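You operate a simulated robot arm through the tools that you are given. There is no shell and no other tool. Be economical: measure what you need, move in short steps, check, and stop when the job is done.

The job below is to be done with a simulated robot arm. You get a single attempt, and the scene is never put back.

JOB
Brush the muddy brown potato clean at speed 1 and put it back.
Fine: switch off before you open the hood; at the end the hood is shut and the knob at 1; the rest ends as it began.

The check looks at the end state, three seconds after you hand in, the way a careful person would. Anything else that was tipped, shoved, dropped, spilled or broken makes it a failure.

ROBOT AND FRAMES
A 6-joint arm with a two-finger parallel gripper, fixed in place. Base frame: the origin is at the foot of the arm, x ahead of it, y to its left, z up; the work surface is at about z = 0.9. Readings come in m, rad, newtons and seconds.
With the tool pointing down near the work surface it reaches from about 0.24 to 0.66 m from the base axis. Its first joint turns from -1.152 to 1.152 rad. Payload 2.9 kg.
Tool frame: the origin (TCP) lies between the finger pads and is the grasp point; the fingertips stand 0.03 m ahead of it; z points along the fingers, y is the line along which they close. Largest opening 0.11 m; finger width 0.02, thickness 0.01; the body of the gripper, 0.048 by 0.112 m, starts 0.055 m behind the TCP.
Orientation is told as [roll, pitch, yaw] about the base's x, y, z axes, in that order, counted from this pose: with the fingers straight down and closing along the base's y, the tool's x points along the base's -x, its y along +y and its z along -z.

CONTROLS
- The arm moves only by the tool apply_moves. Its argument "plan" is a list of rows, each an object (a shift or turn left out is 0, a gripper value left out holds the last) with "dp": the shift along the tool's x, y, z in units of 30 mm (1.0 is 30 mm), a list of three; "angular": the turn, a rotation vector about the tool's x, y, z in units of 4 degrees (1.0 is 4 degrees), a list of three. In form: [{"dp": [tx, ty, tz], "angular": [wx, wy, wz]}, ...]. A call has 1 to 20 rows; each row shifts and turns the commanded pose from where the row before left it, along the tool's axes as they then stand. "gripper" is the closure in counts, from 0 (fully open) to 255 (shut), set as the call begins (left out, the last holds). A call with a number of a shift or a turn outside -1 to 1 is refused whole. A row lasts 0.2 s, in which the tool goes at most 0.05 m and 0.15 rad; a call with a longer step from one row to the next is refused whole, and so is a gripper value outside its range. A pose out of reach is approached as far as the arm can. The call stops where the force on the tool passes 40 N (or 10 N more than at its start, if that is more) or the arm is blocked; 0.2 s more then pass. The fingers move at their own pace (about 0.108 m/s each) and stop on an object; they squeeze with about 34 N. The grip force told is the motor's: it shows also when the fingers shut on nothing. Time passes only in rows, and 0.2 s behind the last, so rows that do not move let the fingers close. It gives the time, the measured TCP pose, the force on the tool (base axes), the opening and the grip force at its end, in the units of the frame above (readings bear some noise), and new pictures: "views" is both (left out), scene, wrist or none.
- Cameras (640 x 400 px; columns grow to the right, rows downward): "scene" is fixed at [0.0578, 0.4143, 1.4074]; the picture's right is [-0.91, -0.41, 0.00], its down [-0.15, 0.33, -0.93] and it looks along [0.38, -0.85, -0.36] (base axes); focal length 366 px, centre (320, 200). "wrist" rides on the gripper at [0.072, 0.017, -0.103] in the tool frame; the picture's right is [-0.23, 0.97, 0.00], its down [-0.76, -0.18, -0.62] and it looks along [-0.61, -0.14, 0.78] (tool axes); focal length 222 px, centre (320, 200). There is no depth. A picture from a camera that has moved, and an enlarged one, comes with that camera's place and axes in the base frame and with its lens.
- enlarge(camera, box): a new picture of the part [left, top, right, bottom] of that camera's present view, enlarged. No time passes.
- job_done(): hands the job in; it is judged then, once.

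Go step by step. Nothing tells you positions but the pictures and the camera data: compare them with the known pose of the tool, close in by small moves and look again before you grip or let go. The budget is 120 turns and 170 pictures, counting those below and the enlarged ones. Unless the task says otherwise, let go and move clear before handing in, and close with one line.

The tools are called after "Request:" as name(argument=value, ...) on one line, values as JSON. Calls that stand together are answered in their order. apply_moves: Moves the arm, as the interface text tells. Its arguments: {"type":"object","properties":{"plan":{"type":"array"},"gripper":{"type":"number"},"views":{"type":"string","enum":["both","scene","wrist","none"]}},"required":["plan"]} The other tools are called the same way: enlarge (camera, box) takes an enlarged picture of a part of a camera's view; job_done () hands the job in.

At the start:

```text
time: 0.0
position: [0.2376, -0.2617, 1.3294]
orientation: [0.0, 0.001, 0.0]
contact_force: [-0.1, 0.6, -0.6]
width: 0.11
finger_force: 0.0
```

scene: 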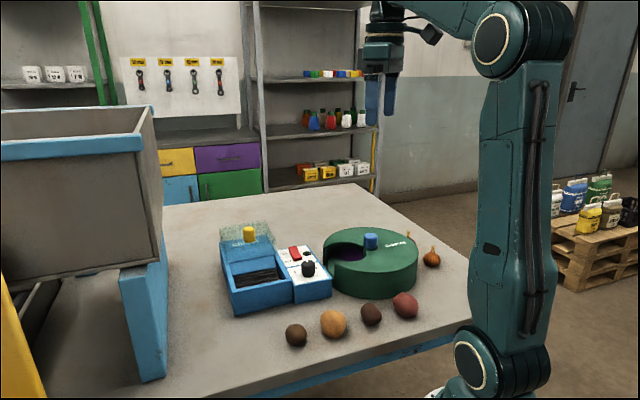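
wrist: 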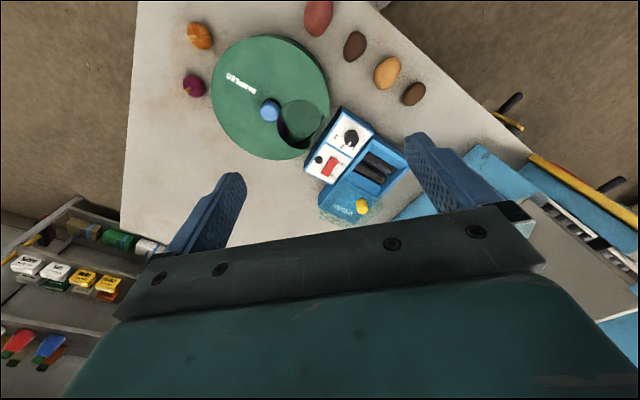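

I see a blue brushing machine with a transparent hood and a control panel, a green round device, and a row of four potatoes and two onions. I'll enlarge these first.

Request:
enlarge(camera="scene", box=[200, 210, 360, 330])

Request:
enlarge(camera="scene", box=[270, 220, 450, 360])

Request:
enlarge(camera="wrist", box=[290, 0, 450, 220])

```text
3.33 times, centred on (280, 270) of scene
camera zoom: at [0.0578, 0.4143, 1.4074], right [-0.91, -0.41, 0.0], down [-0.15, 0.33, -0.93], along [0.38, -0.85, -0.36], focal length 1218 px, centre (453, -33)
```

zoom: 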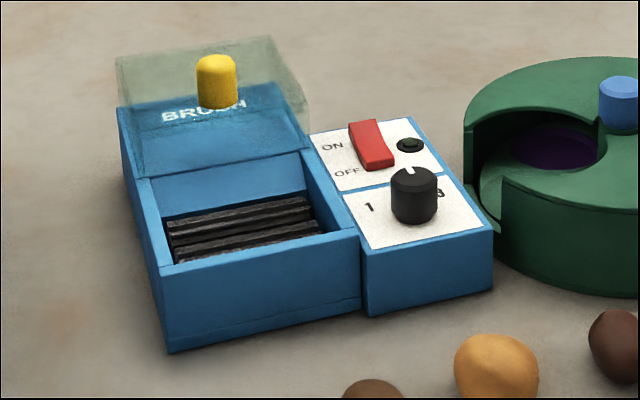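

```text
2.86 times, centred on (360, 290) of scene
camera zoom: at [0.0578, 0.4143, 1.4074], right [-0.91, -0.41, 0.0], down [-0.15, 0.33, -0.93], along [0.38, -0.85, -0.36], focal length 1044 px, centre (206, -57)
```

zoom: 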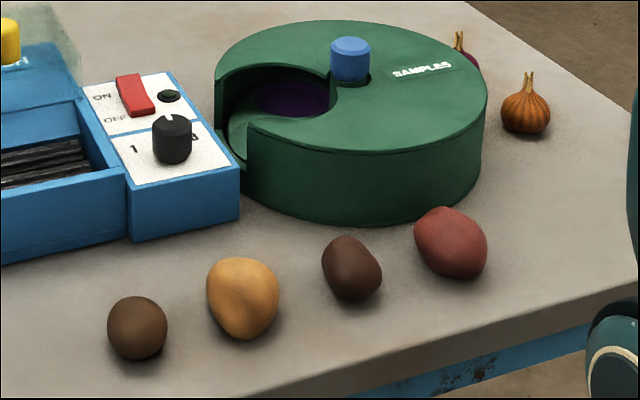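

```text
1.82 times, centred on (370, 110) of wrist
camera zoom: at [0.1662, -0.2445, 1.4316], right [0.23, 0.97, 0.0], down [0.76, -0.18, 0.62], along [0.61, -0.14, -0.78], focal length 404 px, centre (229, 364)
```

zoom: 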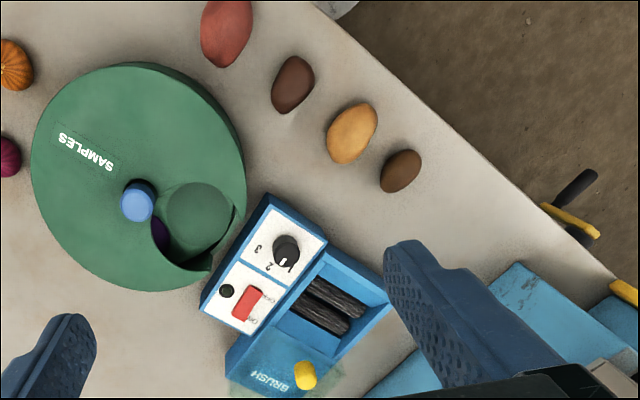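

I take the brusher to be at about (0.48, -0.18), its knob at (0.37, -0.22), and the potatoes between (0.32, -0.07) and (0.15, -0.24). I'll lower the arm a little for a closer look.

Request:
apply_moves(plan=[{"dp": [0, 0.4, 1]}, {"dp": [0, 0.4, 1]}, {"dp": [0, 0.4, 1]}, {"dp": [0, 0.4, 1]}, {"dp": [0, 0.4, 0.5]}, {}], views="wrist")

Request:
enlarge(camera="wrist", box=[220, 0, 480, 200])

```text
time: 1.4
position: [0.2377, -0.2019, 1.1937]
orientation: [0.0, -0.001, -0.001]
contact_force: [-0.3, -0.8, -0.6]
width: 0.1099
finger_force: 0.0
camera wrist: at [0.1669, -0.1846, 1.2968], right [0.23, 0.97, 0.0], down [0.76, -0.18, 0.62], along [0.61, -0.14, -0.78], focal length 222 px, centre (320, 200)
```

wrist: 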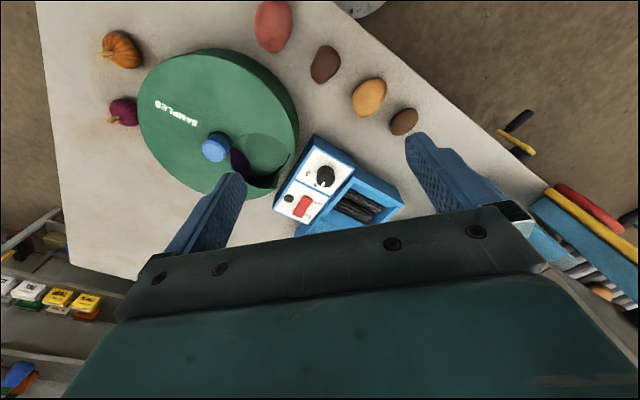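

```text
2.00 times, centred on (350, 100) of wrist
camera zoom: at [0.1669, -0.1846, 1.2968], right [0.23, 0.97, 0.0], down [0.76, -0.18, 0.62], along [0.61, -0.14, -0.78], focal length 444 px, centre (260, 400)
```

zoom: 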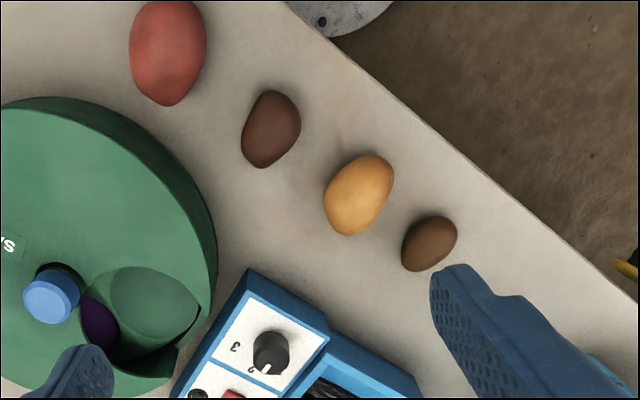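

I want a closer look at the two brown potatoes to tell which is the muddy brown one.

Request:
enlarge(camera="wrist", box=[300, 35, 430, 145])

Request:
enlarge(camera="scene", box=[280, 285, 430, 355])

Request:
enlarge(camera="wrist", box=[270, 120, 420, 240])

```text
3.64 times, centred on (365, 90) of wrist
camera zoom: at [0.1669, -0.1846, 1.2968], right [0.23, 0.97, 0.0], down [0.76, -0.18, 0.62], along [0.61, -0.14, -0.78], focal length 808 px, centre (156, 600)
```

zoom: 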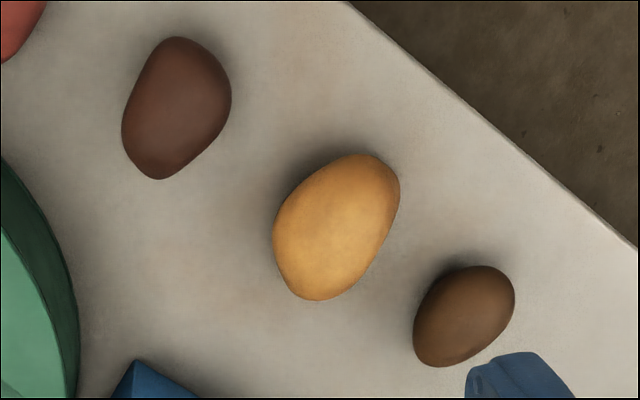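

```text
4.27 times, centred on (355, 320) of scene
camera zoom: at [0.0578, 0.4143, 1.4074], right [-0.91, -0.41, 0.0], down [-0.15, 0.33, -0.93], along [0.38, -0.85, -0.36], focal length 1559 px, centre (171, -312)
```

zoom: 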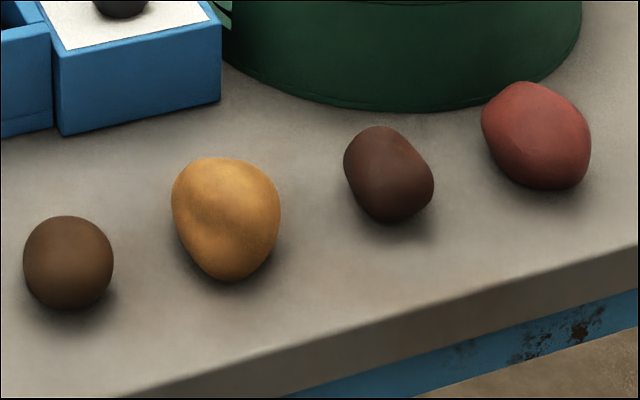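

```text
3.33 times, centred on (345, 180) of wrist
camera zoom: at [0.1669, -0.1846, 1.2968], right [0.23, 0.97, 0.0], down [0.76, -0.18, 0.62], along [0.61, -0.14, -0.78], focal length 740 px, centre (237, 267)
```

zoom: 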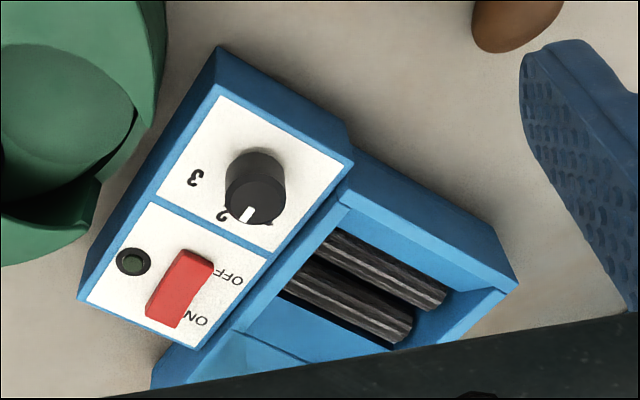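

I take the leftmost potato, which is the true brown one, as the target. Next I'll turn the tool square to the machine and look at the hood from the front.

Request:
apply_moves(plan=[{"dp": [-0.78, 0.89, -0.56]}, {"dp": [-0.78, 0.89, -0.56]}, {"dp": [-0.78, 0.89, -0.56]}, {"dp": [-0.78, 0.89, -0.56]}, {"dp": [-0.78, 0.89, -0.56]}, {"dp": [-0.78, 0.89, -0.56]}, {"angular": [0, 0, 1]}, {"angular": [0, 0, 1]}, {"angular": [0, 0, 1]}, {"angular": [0, 0, 1]}, {"angular": [0, 0, 1]}, {"angular": [0, 0, 1]}, {"angular": [0, 0, 1]}, {"angular": [0, 0, 1]}, {"angular": [0, 0, 1]}, {"angular": [0, 0, 1]}, {"angular": [0, 0, 1]}, {}], views="both")

Request:
enlarge(camera="wrist", box=[220, 60, 420, 220])

```text
time: 5.2
position: [0.3786, -0.0421, 1.2951]
orientation: [0.001, -0.001, -0.769]
contact_force: [0.2, 0.3, -0.2]
width: 0.1099
finger_force: 0.0
camera wrist: at [0.3388, 0.0213, 1.3977], right [0.84, 0.54, 0.0], down [0.42, -0.66, 0.62], along [0.34, -0.52, -0.78], focal length 222 px, centre (320, 200)
```

scene: 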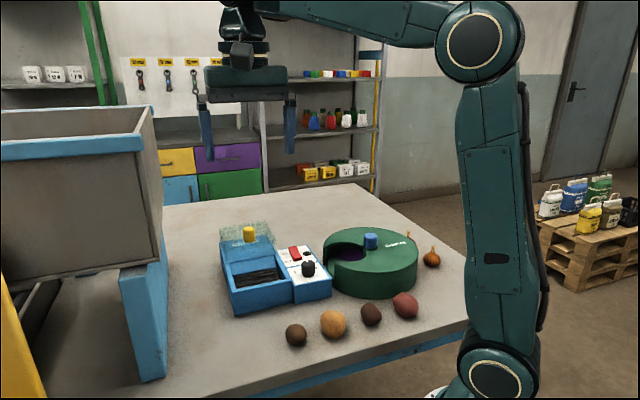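
wrist: 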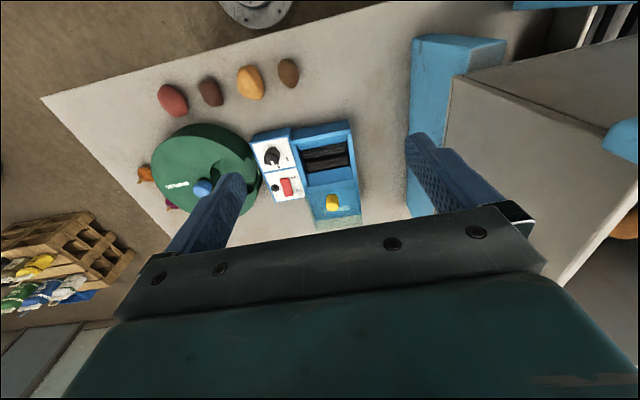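

```text
2.50 times, centred on (320, 140) of wrist
camera zoom: at [0.3388, 0.0213, 1.3977], right [0.84, 0.54, 0.0], down [0.42, -0.66, 0.62], along [0.34, -0.52, -0.78], focal length 555 px, centre (320, 350)
```

zoom: 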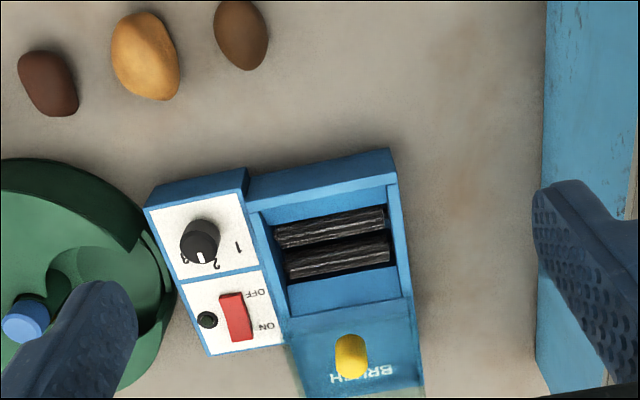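

The machine stands at roughly 45°. I'll go lower with a tilt to see how the hood works, and to read the knob and switch.

Request:
apply_moves(plan=[{"dp": [-0.52, -0.16, 0.88]}, {"dp": [-0.52, -0.16, 0.88]}, {"dp": [-0.52, -0.16, 0.88]}, {"dp": [-0.52, -0.16, 0.88]}, {"dp": [-0.52, -0.16, 0.88]}, {"dp": [-0.52, -0.16, 0.88]}, {"angular": [0, -1, 0]}, {"angular": [0, -1, 0]}, {"angular": [0, -1, 0]}, {"angular": [0, -1, 0]}, {"angular": [0, -1, 0]}, {"angular": [0, -1, 0]}, {}], views="wrist")

Request:
enlarge(camera="wrist", box=[200, 20, 440, 200])

```text
time: 8.0
position: [0.4248, -0.1271, 1.1368]
orientation: [-0.002, -0.423, -0.767]
contact_force: [-0.1, -0.1, -0.3]
width: 0.1101
finger_force: 0.0
camera wrist: at [0.3601, -0.04, 1.2011], right [0.83, 0.56, 0.09], down [0.19, -0.43, 0.88], along [0.53, -0.71, -0.47], focal length 222 px, centre (320, 200)
```

wrist: 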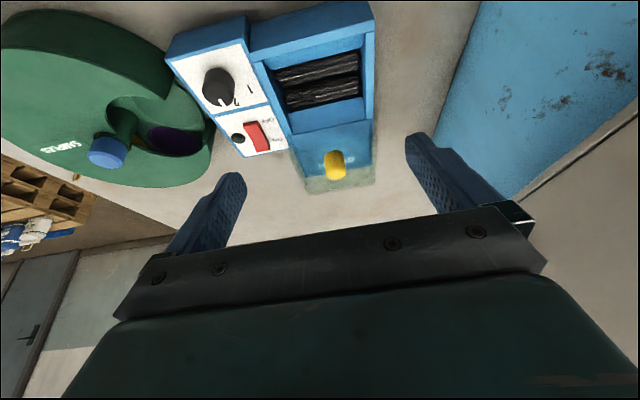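

```text
2.22 times, centred on (320, 110) of wrist
camera zoom: at [0.3601, -0.04, 1.2011], right [0.83, 0.56, 0.09], down [0.19, -0.43, 0.88], along [0.53, -0.71, -0.47], focal length 494 px, centre (320, 400)
```

zoom: 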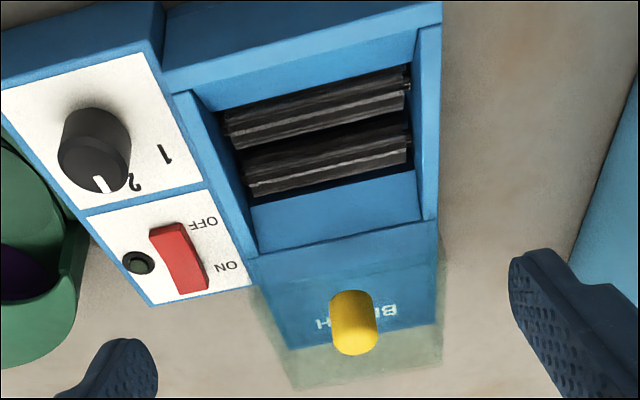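

I take the hood to be a sliding cover, its yellow handle at about (0.523, -0.22) with the top at z≈1.04. The knob is at about (0.376, -0.233), top z≈0.97, and points at 2; the lamp is dark. I'll go above the knob with the tool upright.

Request:
apply_moves(plan=[{"angular": [0, 1, 0]}, {"angular": [0, 1, 0]}, {"angular": [0, 1, 0]}, {"angular": [0, 1, 0]}, {"angular": [0, 1, 0]}, {"angular": [0, 1, -1]}, {"angular": [0, 0, -1]}, {"angular": [0, 0, -1]}, {"angular": [0, 0, -1]}, {"angular": [0, 0, -1]}, {"angular": [0, 0, -1]}, {"angular": [0, 0, -1]}, {"angular": [0, 0, -1]}, {"angular": [0, 0, -1]}, {"angular": [0, 0, -1]}, {"angular": [0, 0, -1]}, {"dp": [0.41, -0.88, 0.5]}, {"dp": [0.41, -0.88, 0.5]}, {"dp": [0.41, -0.88, 0.5]}, {"dp": [0.41, -0.88, 0.5]}], gripper=135, views="both")

Request:
enlarge(camera="wrist", box=[220, 100, 420, 260])

```text
time: 12.2
position: [0.3763, -0.2336, 1.0768]
orientation: [-0.002, 0.002, -0.001]
contact_force: [1.2, -0.7, -0.1]
width: 0.0517
finger_force: 0.1
camera wrist: at [0.3048, -0.2164, 1.179], right [0.23, 0.97, 0.0], down [0.76, -0.18, 0.62], along [0.61, -0.14, -0.78], focal length 222 px, centre (320, 200)
```

scene: 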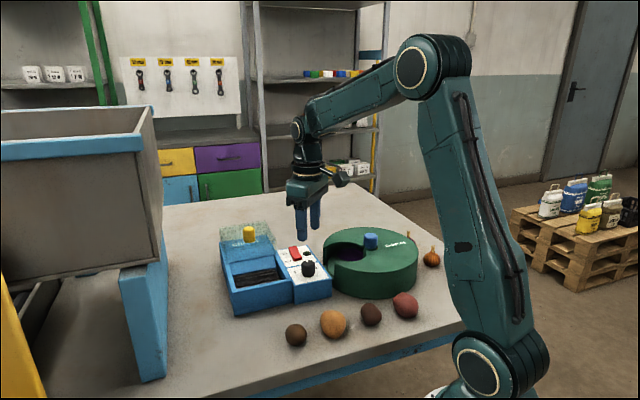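
wrist: 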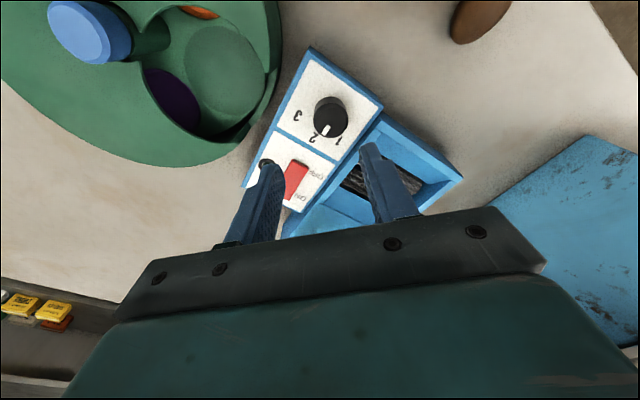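

```text
2.50 times, centred on (320, 180) of wrist
camera zoom: at [0.3048, -0.2164, 1.179], right [0.23, 0.97, 0.0], down [0.76, -0.18, 0.62], along [0.61, -0.14, -0.78], focal length 555 px, centre (320, 250)
```

zoom: 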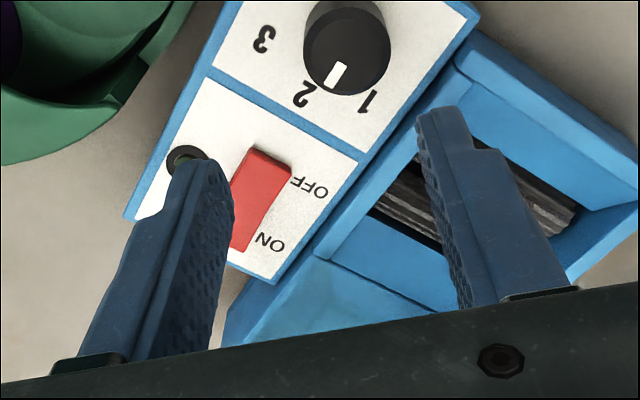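

The knob centre comes out at about (0.377, -0.223). Label 2 lies at -44° and label 1 at about +8°, so the turn is roughly 50° counter-clockwise seen from above. I'll line up and go down part of the way.

Request:
apply_moves(plan=[{"dp": [0, 0.35, 0]}, {"dp": [0, 0, 0.8]}, {"dp": [0, 0, 0.8]}, {"dp": [0, 0, 0.7]}, {}], views="both")

Request:
enlarge(camera="wrist", box=[220, 90, 420, 250])

Request:
enlarge(camera="scene", box=[240, 200, 380, 310])

```text
time: 13.4
position: [0.3756, -0.2223, 1.0082]
orientation: [0.0, 0.003, -0.001]
contact_force: [0.8, 0.2, -0.1]
width: 0.052
finger_force: 0.1
camera wrist: at [0.3047, -0.2051, 1.1111], right [0.23, 0.97, 0.0], down [0.76, -0.18, 0.62], along [0.61, -0.14, -0.78], focal length 222 px, centre (320, 200)
```

scene: 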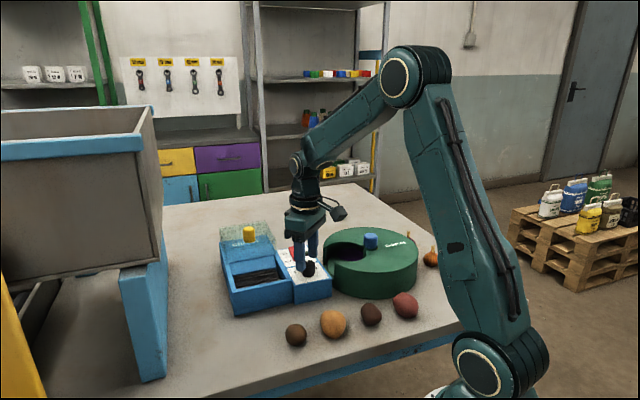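
wrist: 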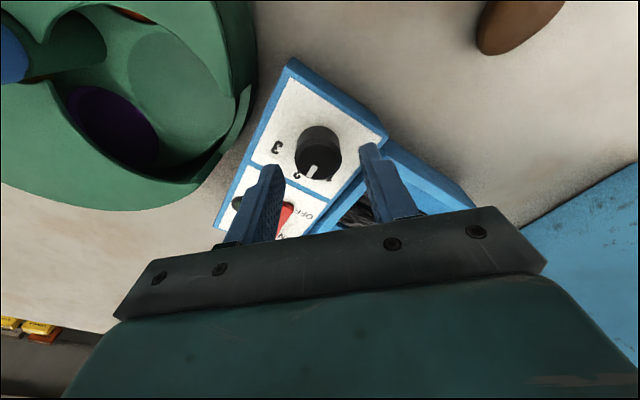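

```text
2.50 times, centred on (320, 170) of wrist
camera zoom: at [0.3047, -0.2051, 1.1111], right [0.23, 0.97, 0.0], down [0.76, -0.18, 0.62], along [0.61, -0.14, -0.78], focal length 555 px, centre (320, 275)
```

zoom: 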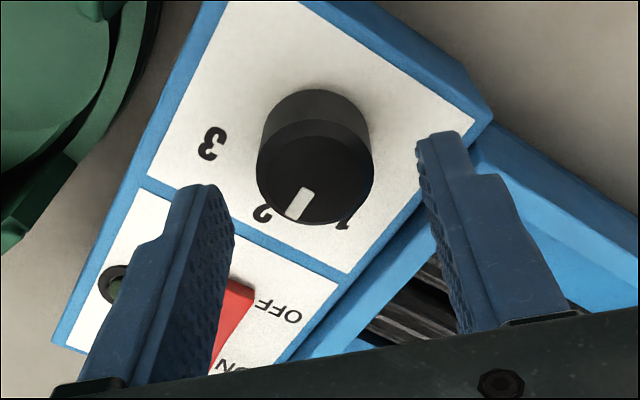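

```text
3.64 times, centred on (310, 255) of scene
camera zoom: at [0.0578, 0.4143, 1.4074], right [-0.91, -0.41, 0.0], down [-0.15, 0.33, -0.93], along [0.38, -0.85, -0.36], focal length 1329 px, centre (356, 0)
```

zoom: 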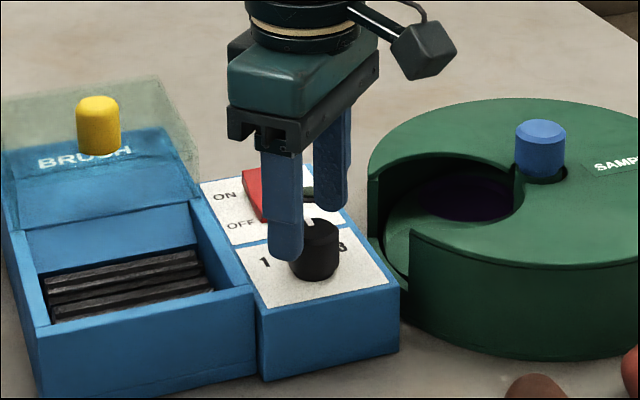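

Aligned. I'll go down and close on the knob.

Request:
apply_moves(plan=[{"dp": [-0.03, 0, 0.5]}, {"dp": [0, 0, 0.4]}, {}], views="none")

Request:
apply_moves(plan=[{}, {}, {}], gripper=255, views="wrist")

Request:
enlarge(camera="wrist", box=[220, 90, 420, 250])

```text
time: 14.2
position: [0.3767, -0.2228, 0.9811]
orientation: [-0.002, 0.003, 0.0]
contact_force: [-0.2, 0.0, -0.5]
width: 0.0519
finger_force: 0.1
```

```text
time: 15.0
position: [0.3767, -0.2226, 0.9809]
orientation: [-0.003, 0.001, -0.001]
contact_force: [0.9, -15.5, -6.3]
width: 0.0318
finger_force: 44.5
camera wrist: at [0.3057, -0.2057, 1.0842], right [0.23, 0.97, 0.0], down [0.76, -0.18, 0.62], along [0.61, -0.15, -0.78], focal length 222 px, centre (320, 200)
```

wrist: 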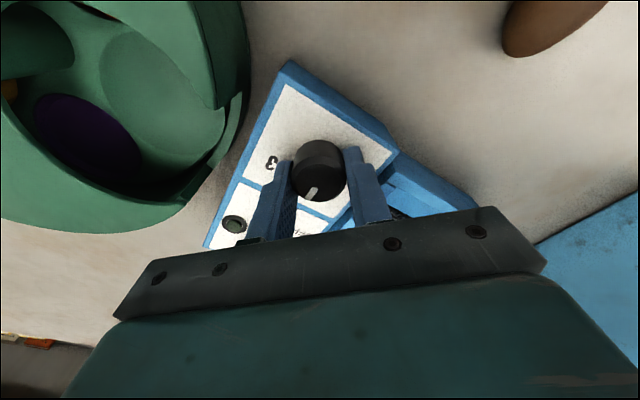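

```text
2.50 times, centred on (320, 170) of wrist
camera zoom: at [0.3057, -0.2057, 1.0842], right [0.23, 0.97, 0.0], down [0.76, -0.18, 0.62], along [0.61, -0.15, -0.78], focal length 555 px, centre (320, 275)
```

zoom: 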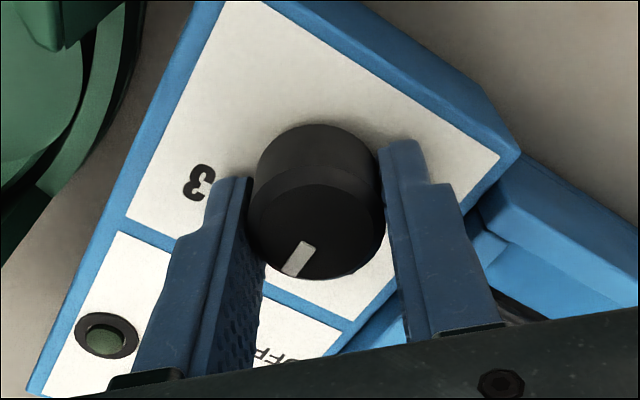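

The knob is gripped. I'll turn it about 48° counter-clockwise and check.

Request:
apply_moves(plan=[{"dp": [0, -0.04, 0], "angular": [0, 0, -1]}, {"angular": [0, 0, -1]}, {"angular": [0, 0, -1]}, {"angular": [0, 0, -1]}, {"angular": [0, 0, -1]}, {"angular": [0, 0, -1]}, {"angular": [0, 0, -1]}, {"angular": [0, 0, -1]}, {"angular": [0, 0, -1]}, {"angular": [0, 0, -1]}, {"angular": [0, 0, -1]}, {"angular": [0, 0, -1]}, {"angular": [0, 0, -0.5]}], views="wrist")

Request:
enlarge(camera="wrist", box=[220, 90, 420, 250])

Request:
enlarge(camera="scene", box=[240, 200, 380, 310])

```text
time: 17.1
position: [0.3769, -0.2212, 0.9808]
orientation: [0.002, 0.003, 0.644]
contact_force: [-3.3, 7.3, 5.4]
width: 0.0317
finger_force: 45.2
stopped in row 10: the force on the tool passed its limit (the readings are from after the stop); the commanded pose is now the measured one
camera wrist: at [0.3097, -0.2514, 1.0843], right [-0.4, 0.91, 0.0], down [0.72, 0.32, 0.62], along [0.57, 0.25, -0.78], focal length 222 px, centre (320, 200)
```

wrist: 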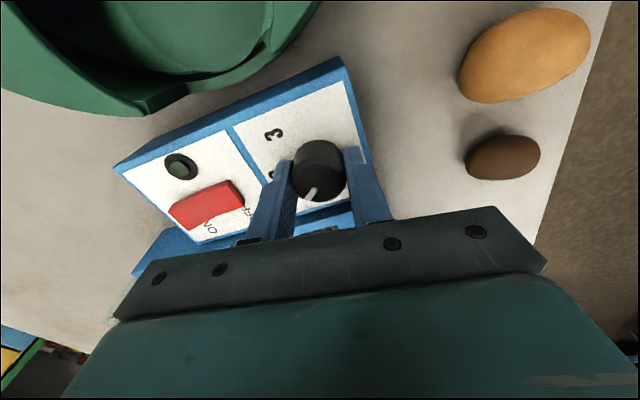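

```text
2.50 times, centred on (320, 170) of wrist
camera zoom: at [0.3097, -0.2514, 1.0843], right [-0.4, 0.91, 0.0], down [0.72, 0.32, 0.62], along [0.57, 0.25, -0.78], focal length 555 px, centre (320, 275)
```

zoom: 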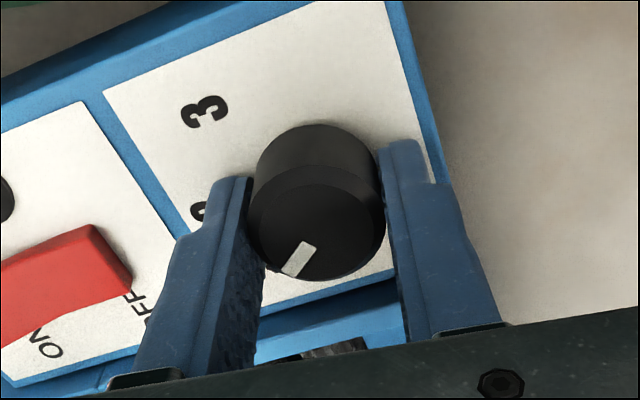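

```text
3.64 times, centred on (310, 255) of scene
camera zoom: at [0.0577, 0.4145, 1.4074], right [-0.91, -0.41, 0.0], down [-0.15, 0.33, -0.93], along [0.38, -0.85, -0.36], focal length 1329 px, centre (356, 0)
```

zoom: 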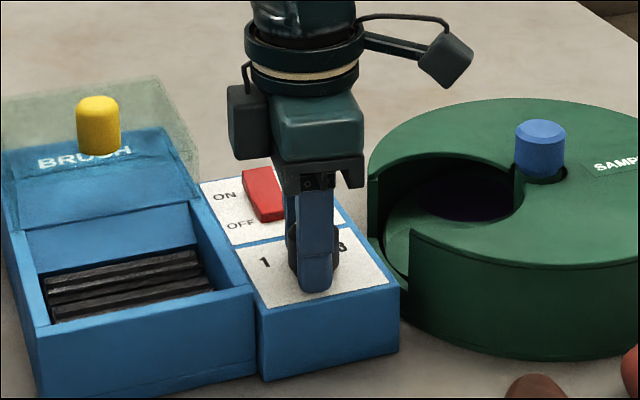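

It stopped after 37°, either at the end stop or from sideways load. I'll open slightly and read the pointer.

Request:
apply_moves(plan=[{}, {"dp": [0, 0, -1]}, {"dp": [0, 0, -1]}, {"dp": [0, 0, -0.5]}], gripper=150, views="wrist")

Request:
enlarge(camera="wrist", box=[220, 70, 420, 230])

Request:
enlarge(camera="scene", box=[270, 220, 350, 300])

```text
time: 18.1
position: [0.3755, -0.2222, 1.055]
orientation: [0.0, 0.001, 0.643]
contact_force: [-0.2, -1.3, -0.3]
width: 0.0452
finger_force: 0.0
camera wrist: at [0.309, -0.2521, 1.1575], right [-0.4, 0.91, 0.0], down [0.72, 0.31, 0.62], along [0.57, 0.25, -0.78], focal length 222 px, centre (320, 200)
```

wrist: 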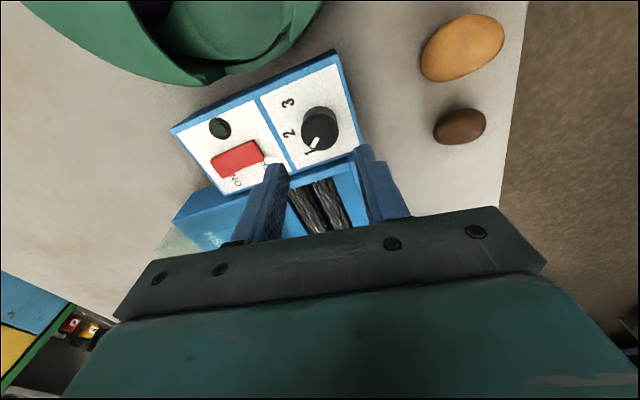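

```text
2.50 times, centred on (320, 150) of wrist
camera zoom: at [0.309, -0.2521, 1.1575], right [-0.4, 0.91, 0.0], down [0.72, 0.31, 0.62], along [0.57, 0.25, -0.78], focal length 555 px, centre (320, 325)
```

zoom: 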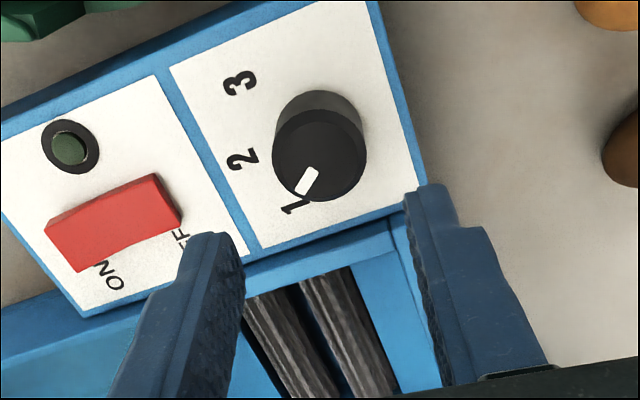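

```text
5.00 times, centred on (310, 260) of scene
camera zoom: at [0.0578, 0.4143, 1.4074], right [-0.91, -0.41, 0.0], down [-0.15, 0.33, -0.93], along [0.38, -0.85, -0.36], focal length 1827 px, centre (370, -100)
```

zoom: 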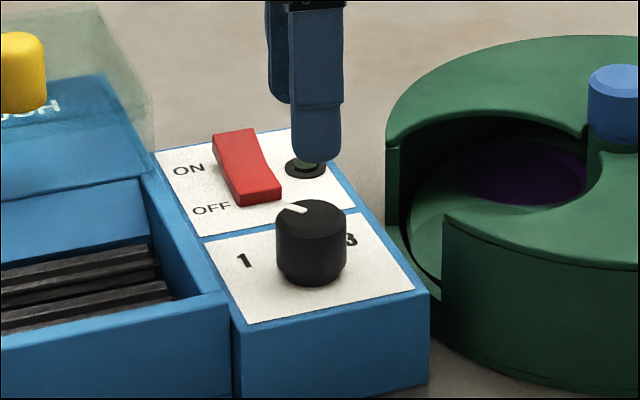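

Request:
enlarge(camera="wrist", box=[280, 90, 360, 160])

Request:
enlarge(camera="scene", box=[290, 245, 330, 285])

```text
5.71 times, centred on (320, 125) of wrist
camera zoom: at [0.309, -0.2521, 1.1575], right [-0.4, 0.91, 0.0], down [0.72, 0.31, 0.62], along [0.57, 0.25, -0.78], focal length 1269 px, centre (320, 629)
```

zoom: 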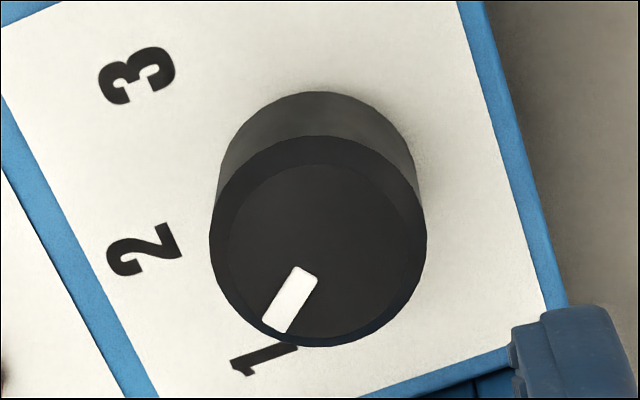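

```text
10.00 times, centred on (310, 265) of scene
camera zoom: at [0.0578, 0.4143, 1.4074], right [-0.91, -0.41, 0.0], down [-0.15, 0.33, -0.93], along [0.38, -0.85, -0.36], focal length 3655 px, centre (420, -450)
```

zoom: 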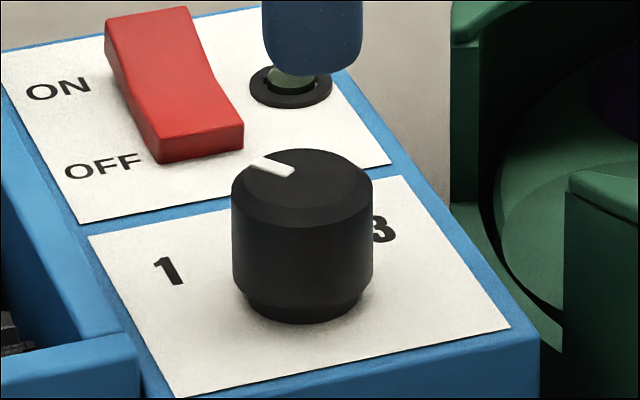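

The pointer reads about 12–18° short of 1. I'll grip again and turn the rest.

Request:
apply_moves(plan=[{"dp": [0, 0, 1]}, {"dp": [0, 0, 1]}, {"dp": [0, 0, 0.5]}, {}], views="none")

Request:
apply_moves(plan=[{}, {}, {}], gripper=255, views="none")

Request:
apply_moves(plan=[{"angular": [0, 0, -0.6]}, {"angular": [0, 0, -0.6]}, {"angular": [0, 0, -0.6]}, {"angular": [0, 0, -0.6]}, {"angular": [0, 0, -0.6]}, {"angular": [0, 0, -0.6]}], views="wrist")

```text
time: 19.1
position: [0.3766, -0.2217, 0.9805]
orientation: [0.002, 0.003, 0.645]
contact_force: [-0.3, -0.5, 0.4]
width: 0.0452
finger_force: 0.1
```

```text
time: 19.9
position: [0.3774, -0.2208, 0.9798]
orientation: [0.003, 0.002, 0.644]
contact_force: [-1.3, 2.9, -4.8]
width: 0.0321
finger_force: 44.8
```

```text
time: 21.3
position: [0.3759, -0.2206, 0.9802]
orientation: [0.009, 0.001, 0.898]
contact_force: [-12.8, 18.0, -10.8]
width: 0.0315
finger_force: 45.1
camera wrist: at [0.3191, -0.2672, 1.0836], right [-0.62, 0.78, 0.01], down [0.62, 0.48, 0.62], along [0.48, 0.39, -0.78], focal length 222 px, centre (320, 200)
```

wrist: 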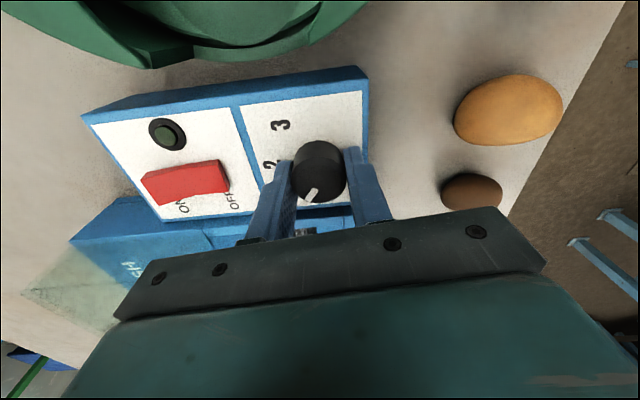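

It has now turned 51° in total. I'll release and check the pointer.

Request:
apply_moves(plan=[{}, {"dp": [0, 0, -1]}, {"dp": [0, 0, -1]}, {"dp": [0, 0, -0.5]}], gripper=150, views="wrist")

Request:
enlarge(camera="wrist", box=[270, 80, 370, 160])

Request:
enlarge(camera="scene", box=[290, 245, 330, 285])

```text
time: 22.3
position: [0.3769, -0.2225, 1.0561]
orientation: [0.001, 0.001, 0.896]
contact_force: [0.0, 1.4, 0.7]
width: 0.0455
finger_force: 0.0
camera wrist: at [0.3198, -0.2682, 1.1598], right [-0.62, 0.79, 0.0], down [0.62, 0.48, 0.62], along [0.49, 0.39, -0.78], focal length 222 px, centre (320, 200)
```

wrist: 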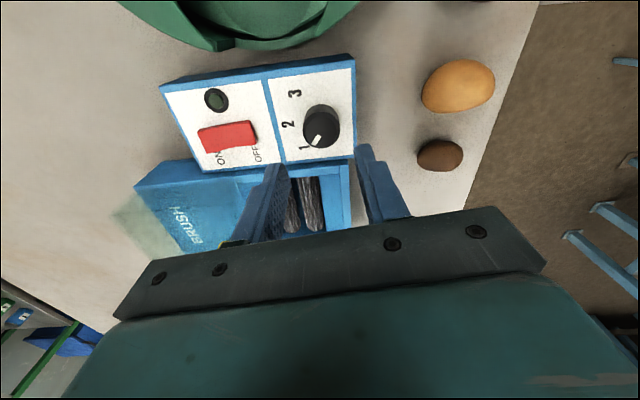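

```text
5.00 times, centred on (320, 120) of wrist
camera zoom: at [0.3198, -0.2682, 1.1598], right [-0.62, 0.79, 0.0], down [0.62, 0.48, 0.62], along [0.49, 0.39, -0.78], focal length 1111 px, centre (320, 600)
```

zoom: 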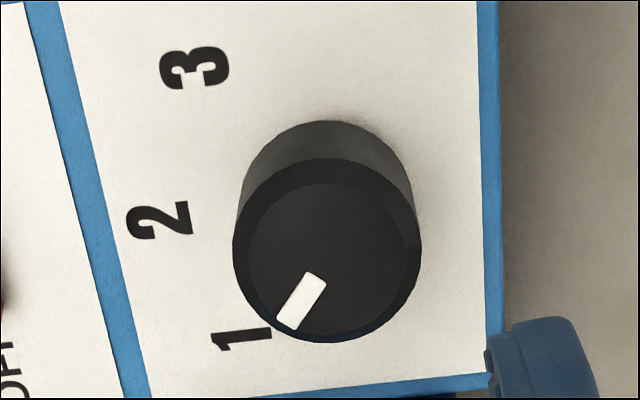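

```text
10.00 times, centred on (310, 265) of scene
camera zoom: at [0.0578, 0.4143, 1.4074], right [-0.91, -0.41, 0.0], down [-0.15, 0.33, -0.93], along [0.38, -0.85, -0.36], focal length 3655 px, centre (420, -450)
```

zoom: 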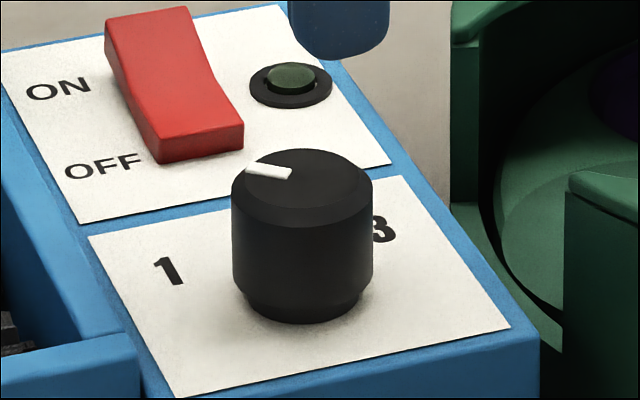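

The knob now points at 1 in both views. Next I'll open the gripper, turn it to the potato's short axis and move above the potato.

Request:
apply_moves(plan=[{"dp": [0, 0, -0.75]}, {"dp": [0, 0, -0.75]}, {"angular": [0, 0, 1]}, {"angular": [0, 0, 1]}, {"angular": [0, 0, 1]}, {"angular": [0, 0, 1]}, {"angular": [0, 0, 1]}, {"angular": [0, 0, 1]}, {"angular": [0, 0, 1]}, {"angular": [0, 0, 1]}, {"angular": [0, 0, 1]}, {"angular": [0, 0, 1]}, {"angular": [0, 0, 1]}, {"angular": [0, 0, 1]}, {"angular": [0, 0, 0.8]}], gripper=60, views="none")

Request:
apply_moves(plan=[{"dp": [0.45, 1, 0]}, {"dp": [0.45, 1, 0]}, {"dp": [0.45, 1, 0]}, {"dp": [0.45, 1, 0]}, {"dp": [0, 1, 0]}, {"angular": [0, 0, 1]}, {"angular": [0, 0, 1]}, {"angular": [0, 0, 1]}, {"angular": [0, 0, 1]}, {"angular": [0, 0, 1]}, {"angular": [0, 0, 1]}, {"angular": [0, 0, 1]}, {"angular": [0, 0, 1]}, {"angular": [0, 0, 1]}, {"angular": [0, 0, 1]}, {"angular": [0, 0, 1]}, {"angular": [0, 0, 1]}, {"angular": [0, 0, 0.9]}, {}], views="both")

```text
time: 25.5
position: [0.3767, -0.2226, 1.1003]
orientation: [0.002, 0.003, 0.002]
contact_force: [-0.1, -0.4, 0.3]
width: 0.0841
finger_force: 0.0
```

```text
time: 29.5
position: [0.3213, -0.0724, 1.102]
orientation: [-0.002, 0.001, -0.899]
contact_force: [0.0, 0.2, 0.9]
width: 0.0842
finger_force: 0.0
camera wrist: at [0.2911, -0.0049, 1.2038], right [0.9, 0.43, 0.0], down [0.34, -0.71, 0.62], along [0.27, -0.56, -0.78], focal length 222 px, centre (320, 200)
```

scene: 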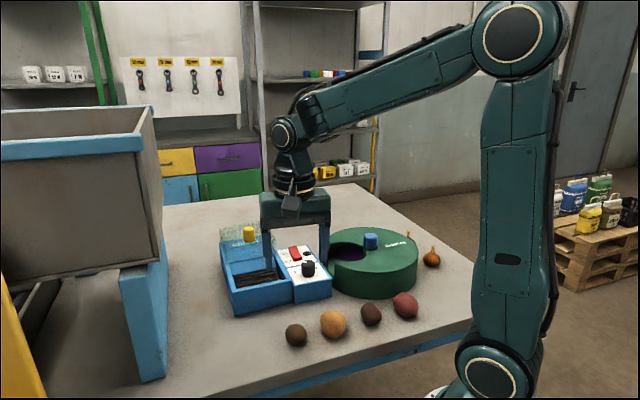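
wrist: 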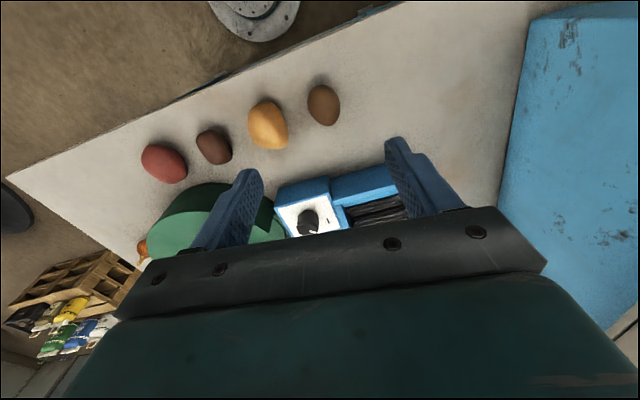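

Request:
enlarge(camera="wrist", box=[280, 70, 370, 140])

Request:
apply_moves(plan=[{"dp": [0, 0, 1]}, {"dp": [0, 0, 1]}, {"dp": [0, 0, 1]}, {}], views="both")

Request:
enlarge(camera="scene", box=[240, 260, 380, 360])

```text
5.71 times, centred on (325, 105) of wrist
camera zoom: at [0.2911, -0.0049, 1.2038], right [0.9, 0.43, 0.0], down [0.34, -0.71, 0.62], along [0.27, -0.56, -0.78], focal length 1269 px, centre (291, 743)
```

zoom: 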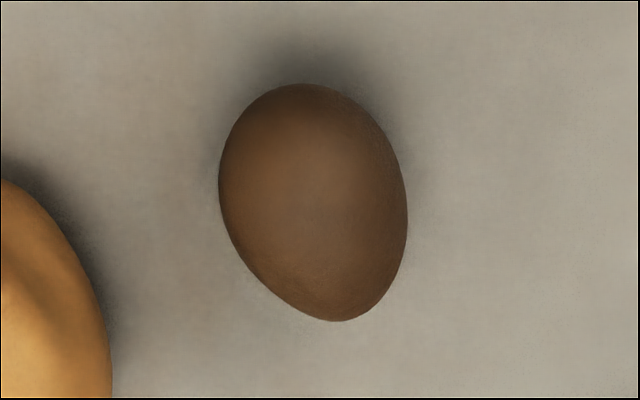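

```text
time: 30.5
position: [0.3222, -0.0719, 1.0108]
orientation: [-0.001, 0.0, -0.899]
contact_force: [1.1, 0.0, -0.6]
width: 0.0841
finger_force: 0.0
camera wrist: at [0.292, -0.0043, 1.1146], right [0.9, 0.43, 0.0], down [0.34, -0.71, 0.62], along [0.27, -0.56, -0.78], focal length 222 px, centre (320, 200)
```

scene: 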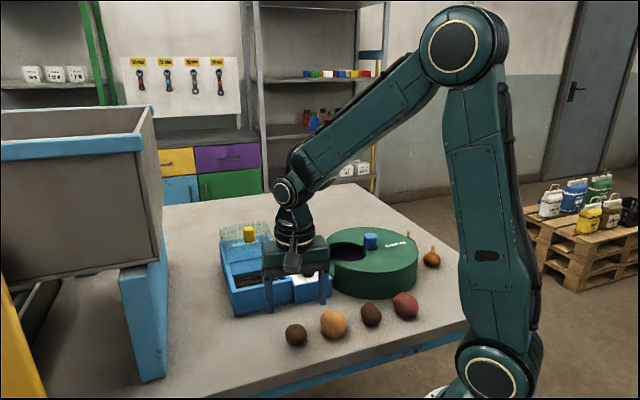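
wrist: 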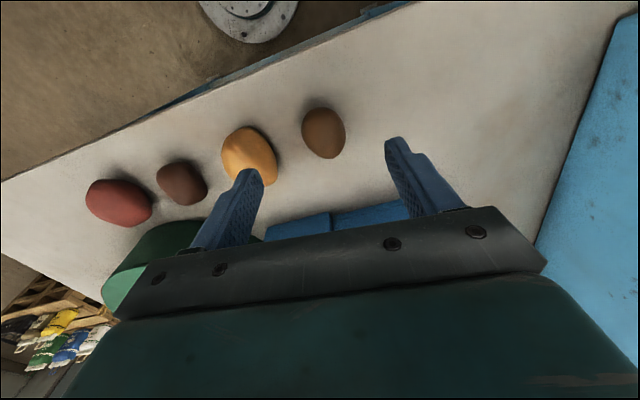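

```text
4.00 times, centred on (310, 310) of scene
camera zoom: at [0.0578, 0.4143, 1.4074], right [-0.91, -0.41, 0.0], down [-0.15, 0.33, -0.93], along [0.38, -0.85, -0.36], focal length 1462 px, centre (360, -240)
```

zoom: 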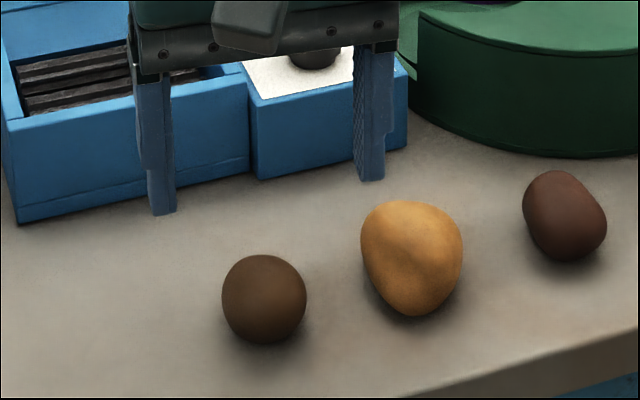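

The brown potato comes out at about (0.3265, -0.072) and 0.04 m across; the gap to the yellow one is about 0.023 m. I'll narrow the opening, line up and go down in steps.

Request:
apply_moves(plan=[{"dp": [-0.09, 0.11, 0], "angular": [0, 0, 0.7]}, {}, {"dp": [0, 0, 0.7]}, {"dp": [0, 0, 0.6]}, {}], gripper=130, views="both")

Request:
enlarge(camera="wrist", box=[240, 100, 400, 220])

Request:
enlarge(camera="scene", box=[240, 260, 380, 360])

```text
time: 31.7
position: [0.3264, -0.0712, 0.9715]
orientation: [-0.002, 0.002, -0.948]
contact_force: [0.0, -0.1, 0.4]
width: 0.0537
finger_force: 0.0
camera wrist: at [0.2992, -0.0025, 1.0753], right [0.92, 0.38, 0.0], down [0.3, -0.72, 0.62], along [0.24, -0.57, -0.78], focal length 222 px, centre (320, 200)
```

scene: 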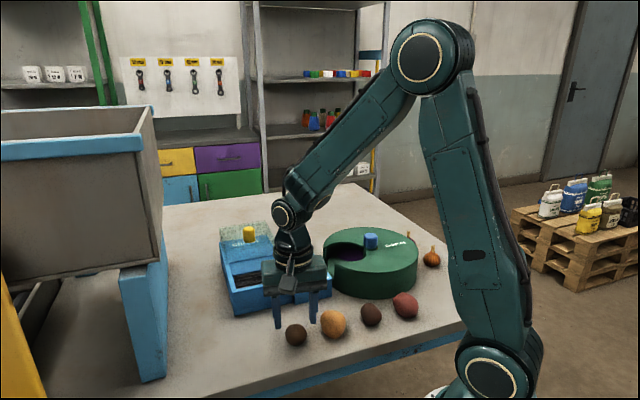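
wrist: 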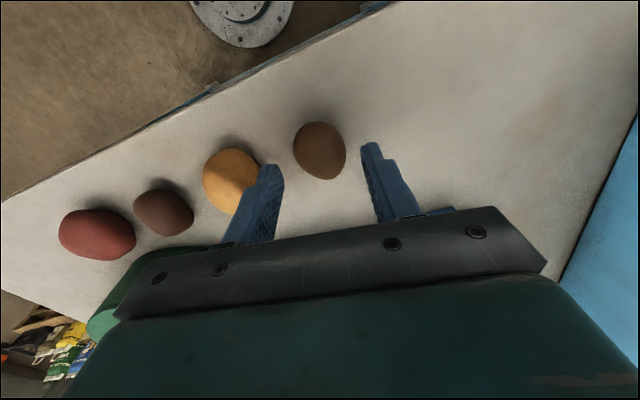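

```text
3.33 times, centred on (320, 160) of wrist
camera zoom: at [0.2992, -0.0025, 1.0753], right [0.92, 0.38, 0.0], down [0.3, -0.72, 0.62], along [0.24, -0.57, -0.78], focal length 740 px, centre (320, 333)
```

zoom: 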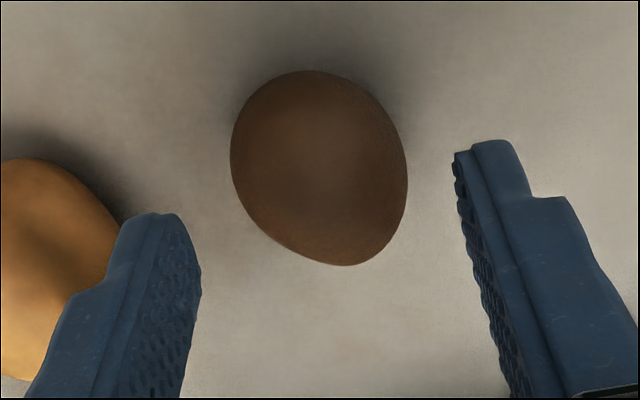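

```text
4.00 times, centred on (310, 310) of scene
camera zoom: at [0.0578, 0.4143, 1.4074], right [-0.91, -0.41, 0.0], down [-0.15, 0.33, -0.93], along [0.38, -0.85, -0.36], focal length 1462 px, centre (360, -240)
```

zoom: 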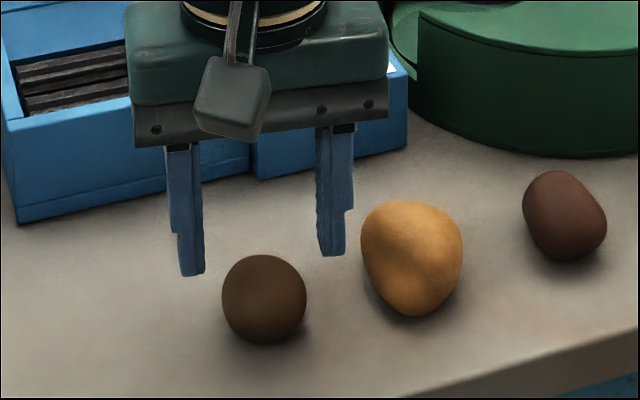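

Request:
apply_moves(plan=[{"dp": [-0.03, 0.06, 0]}, {"dp": [0, 0, 0.4]}, {"dp": [0, 0, 0.4]}, {"dp": [0, 0, 0.35]}, {}], gripper=138, views="both")

Request:
enlarge(camera="wrist", box=[240, 120, 400, 240])

Request:
enlarge(camera="scene", box=[240, 260, 380, 360])

```text
time: 32.9
position: [0.3265, -0.0718, 0.9373]
orientation: [-0.002, 0.002, -0.947]
contact_force: [-1.0, -1.2, -0.4]
width: 0.0505
finger_force: 0.0
camera wrist: at [0.301, -0.0025, 1.0407], right [0.92, 0.38, 0.0], down [0.3, -0.72, 0.62], along [0.24, -0.57, -0.78], focal length 222 px, centre (320, 200)
```

scene: 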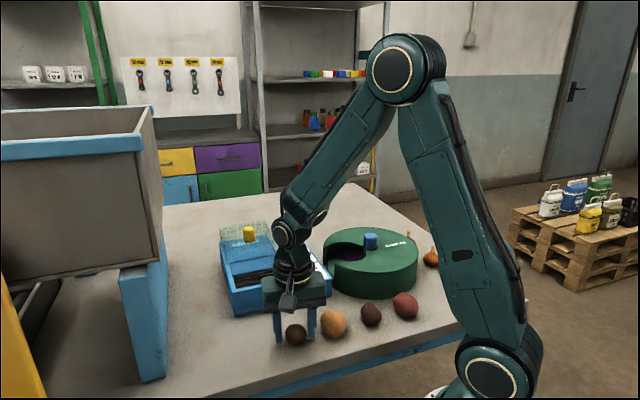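
wrist: 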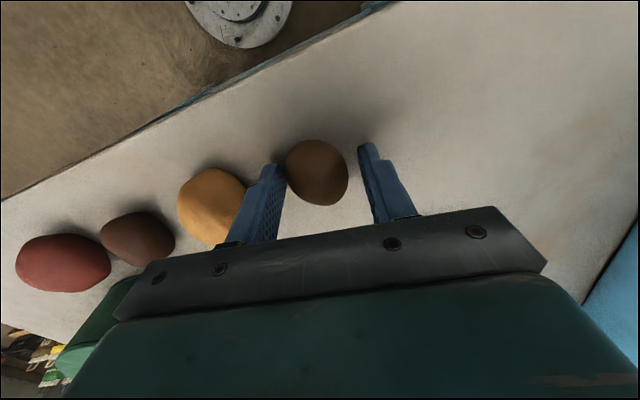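

```text
3.33 times, centred on (320, 180) of wrist
camera zoom: at [0.301, -0.0025, 1.0407], right [0.92, 0.38, 0.0], down [0.3, -0.72, 0.62], along [0.24, -0.57, -0.78], focal length 740 px, centre (320, 267)
```

zoom: 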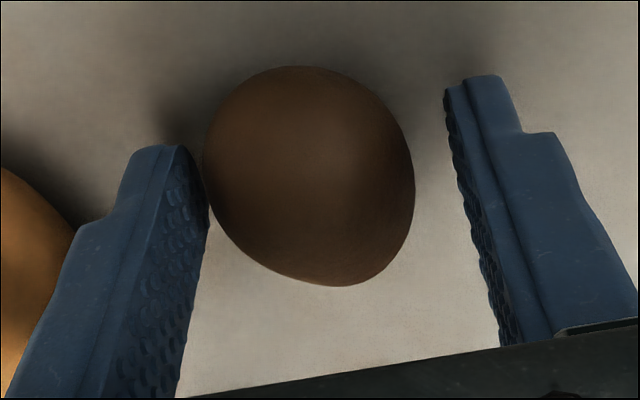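

```text
4.00 times, centred on (310, 310) of scene
camera zoom: at [0.0578, 0.4143, 1.4074], right [-0.91, -0.41, 0.0], down [-0.15, 0.33, -0.93], along [0.38, -0.85, -0.36], focal length 1462 px, centre (360, -240)
```

zoom: 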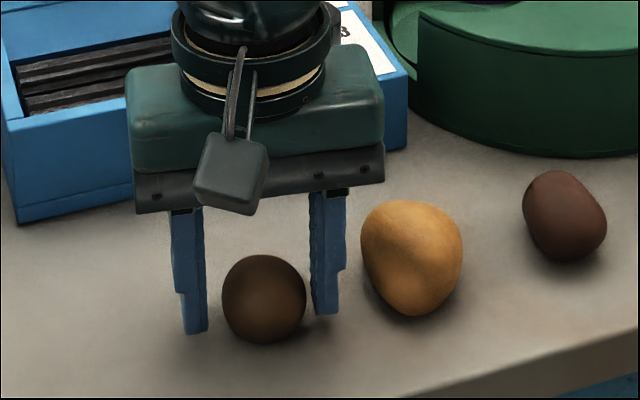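

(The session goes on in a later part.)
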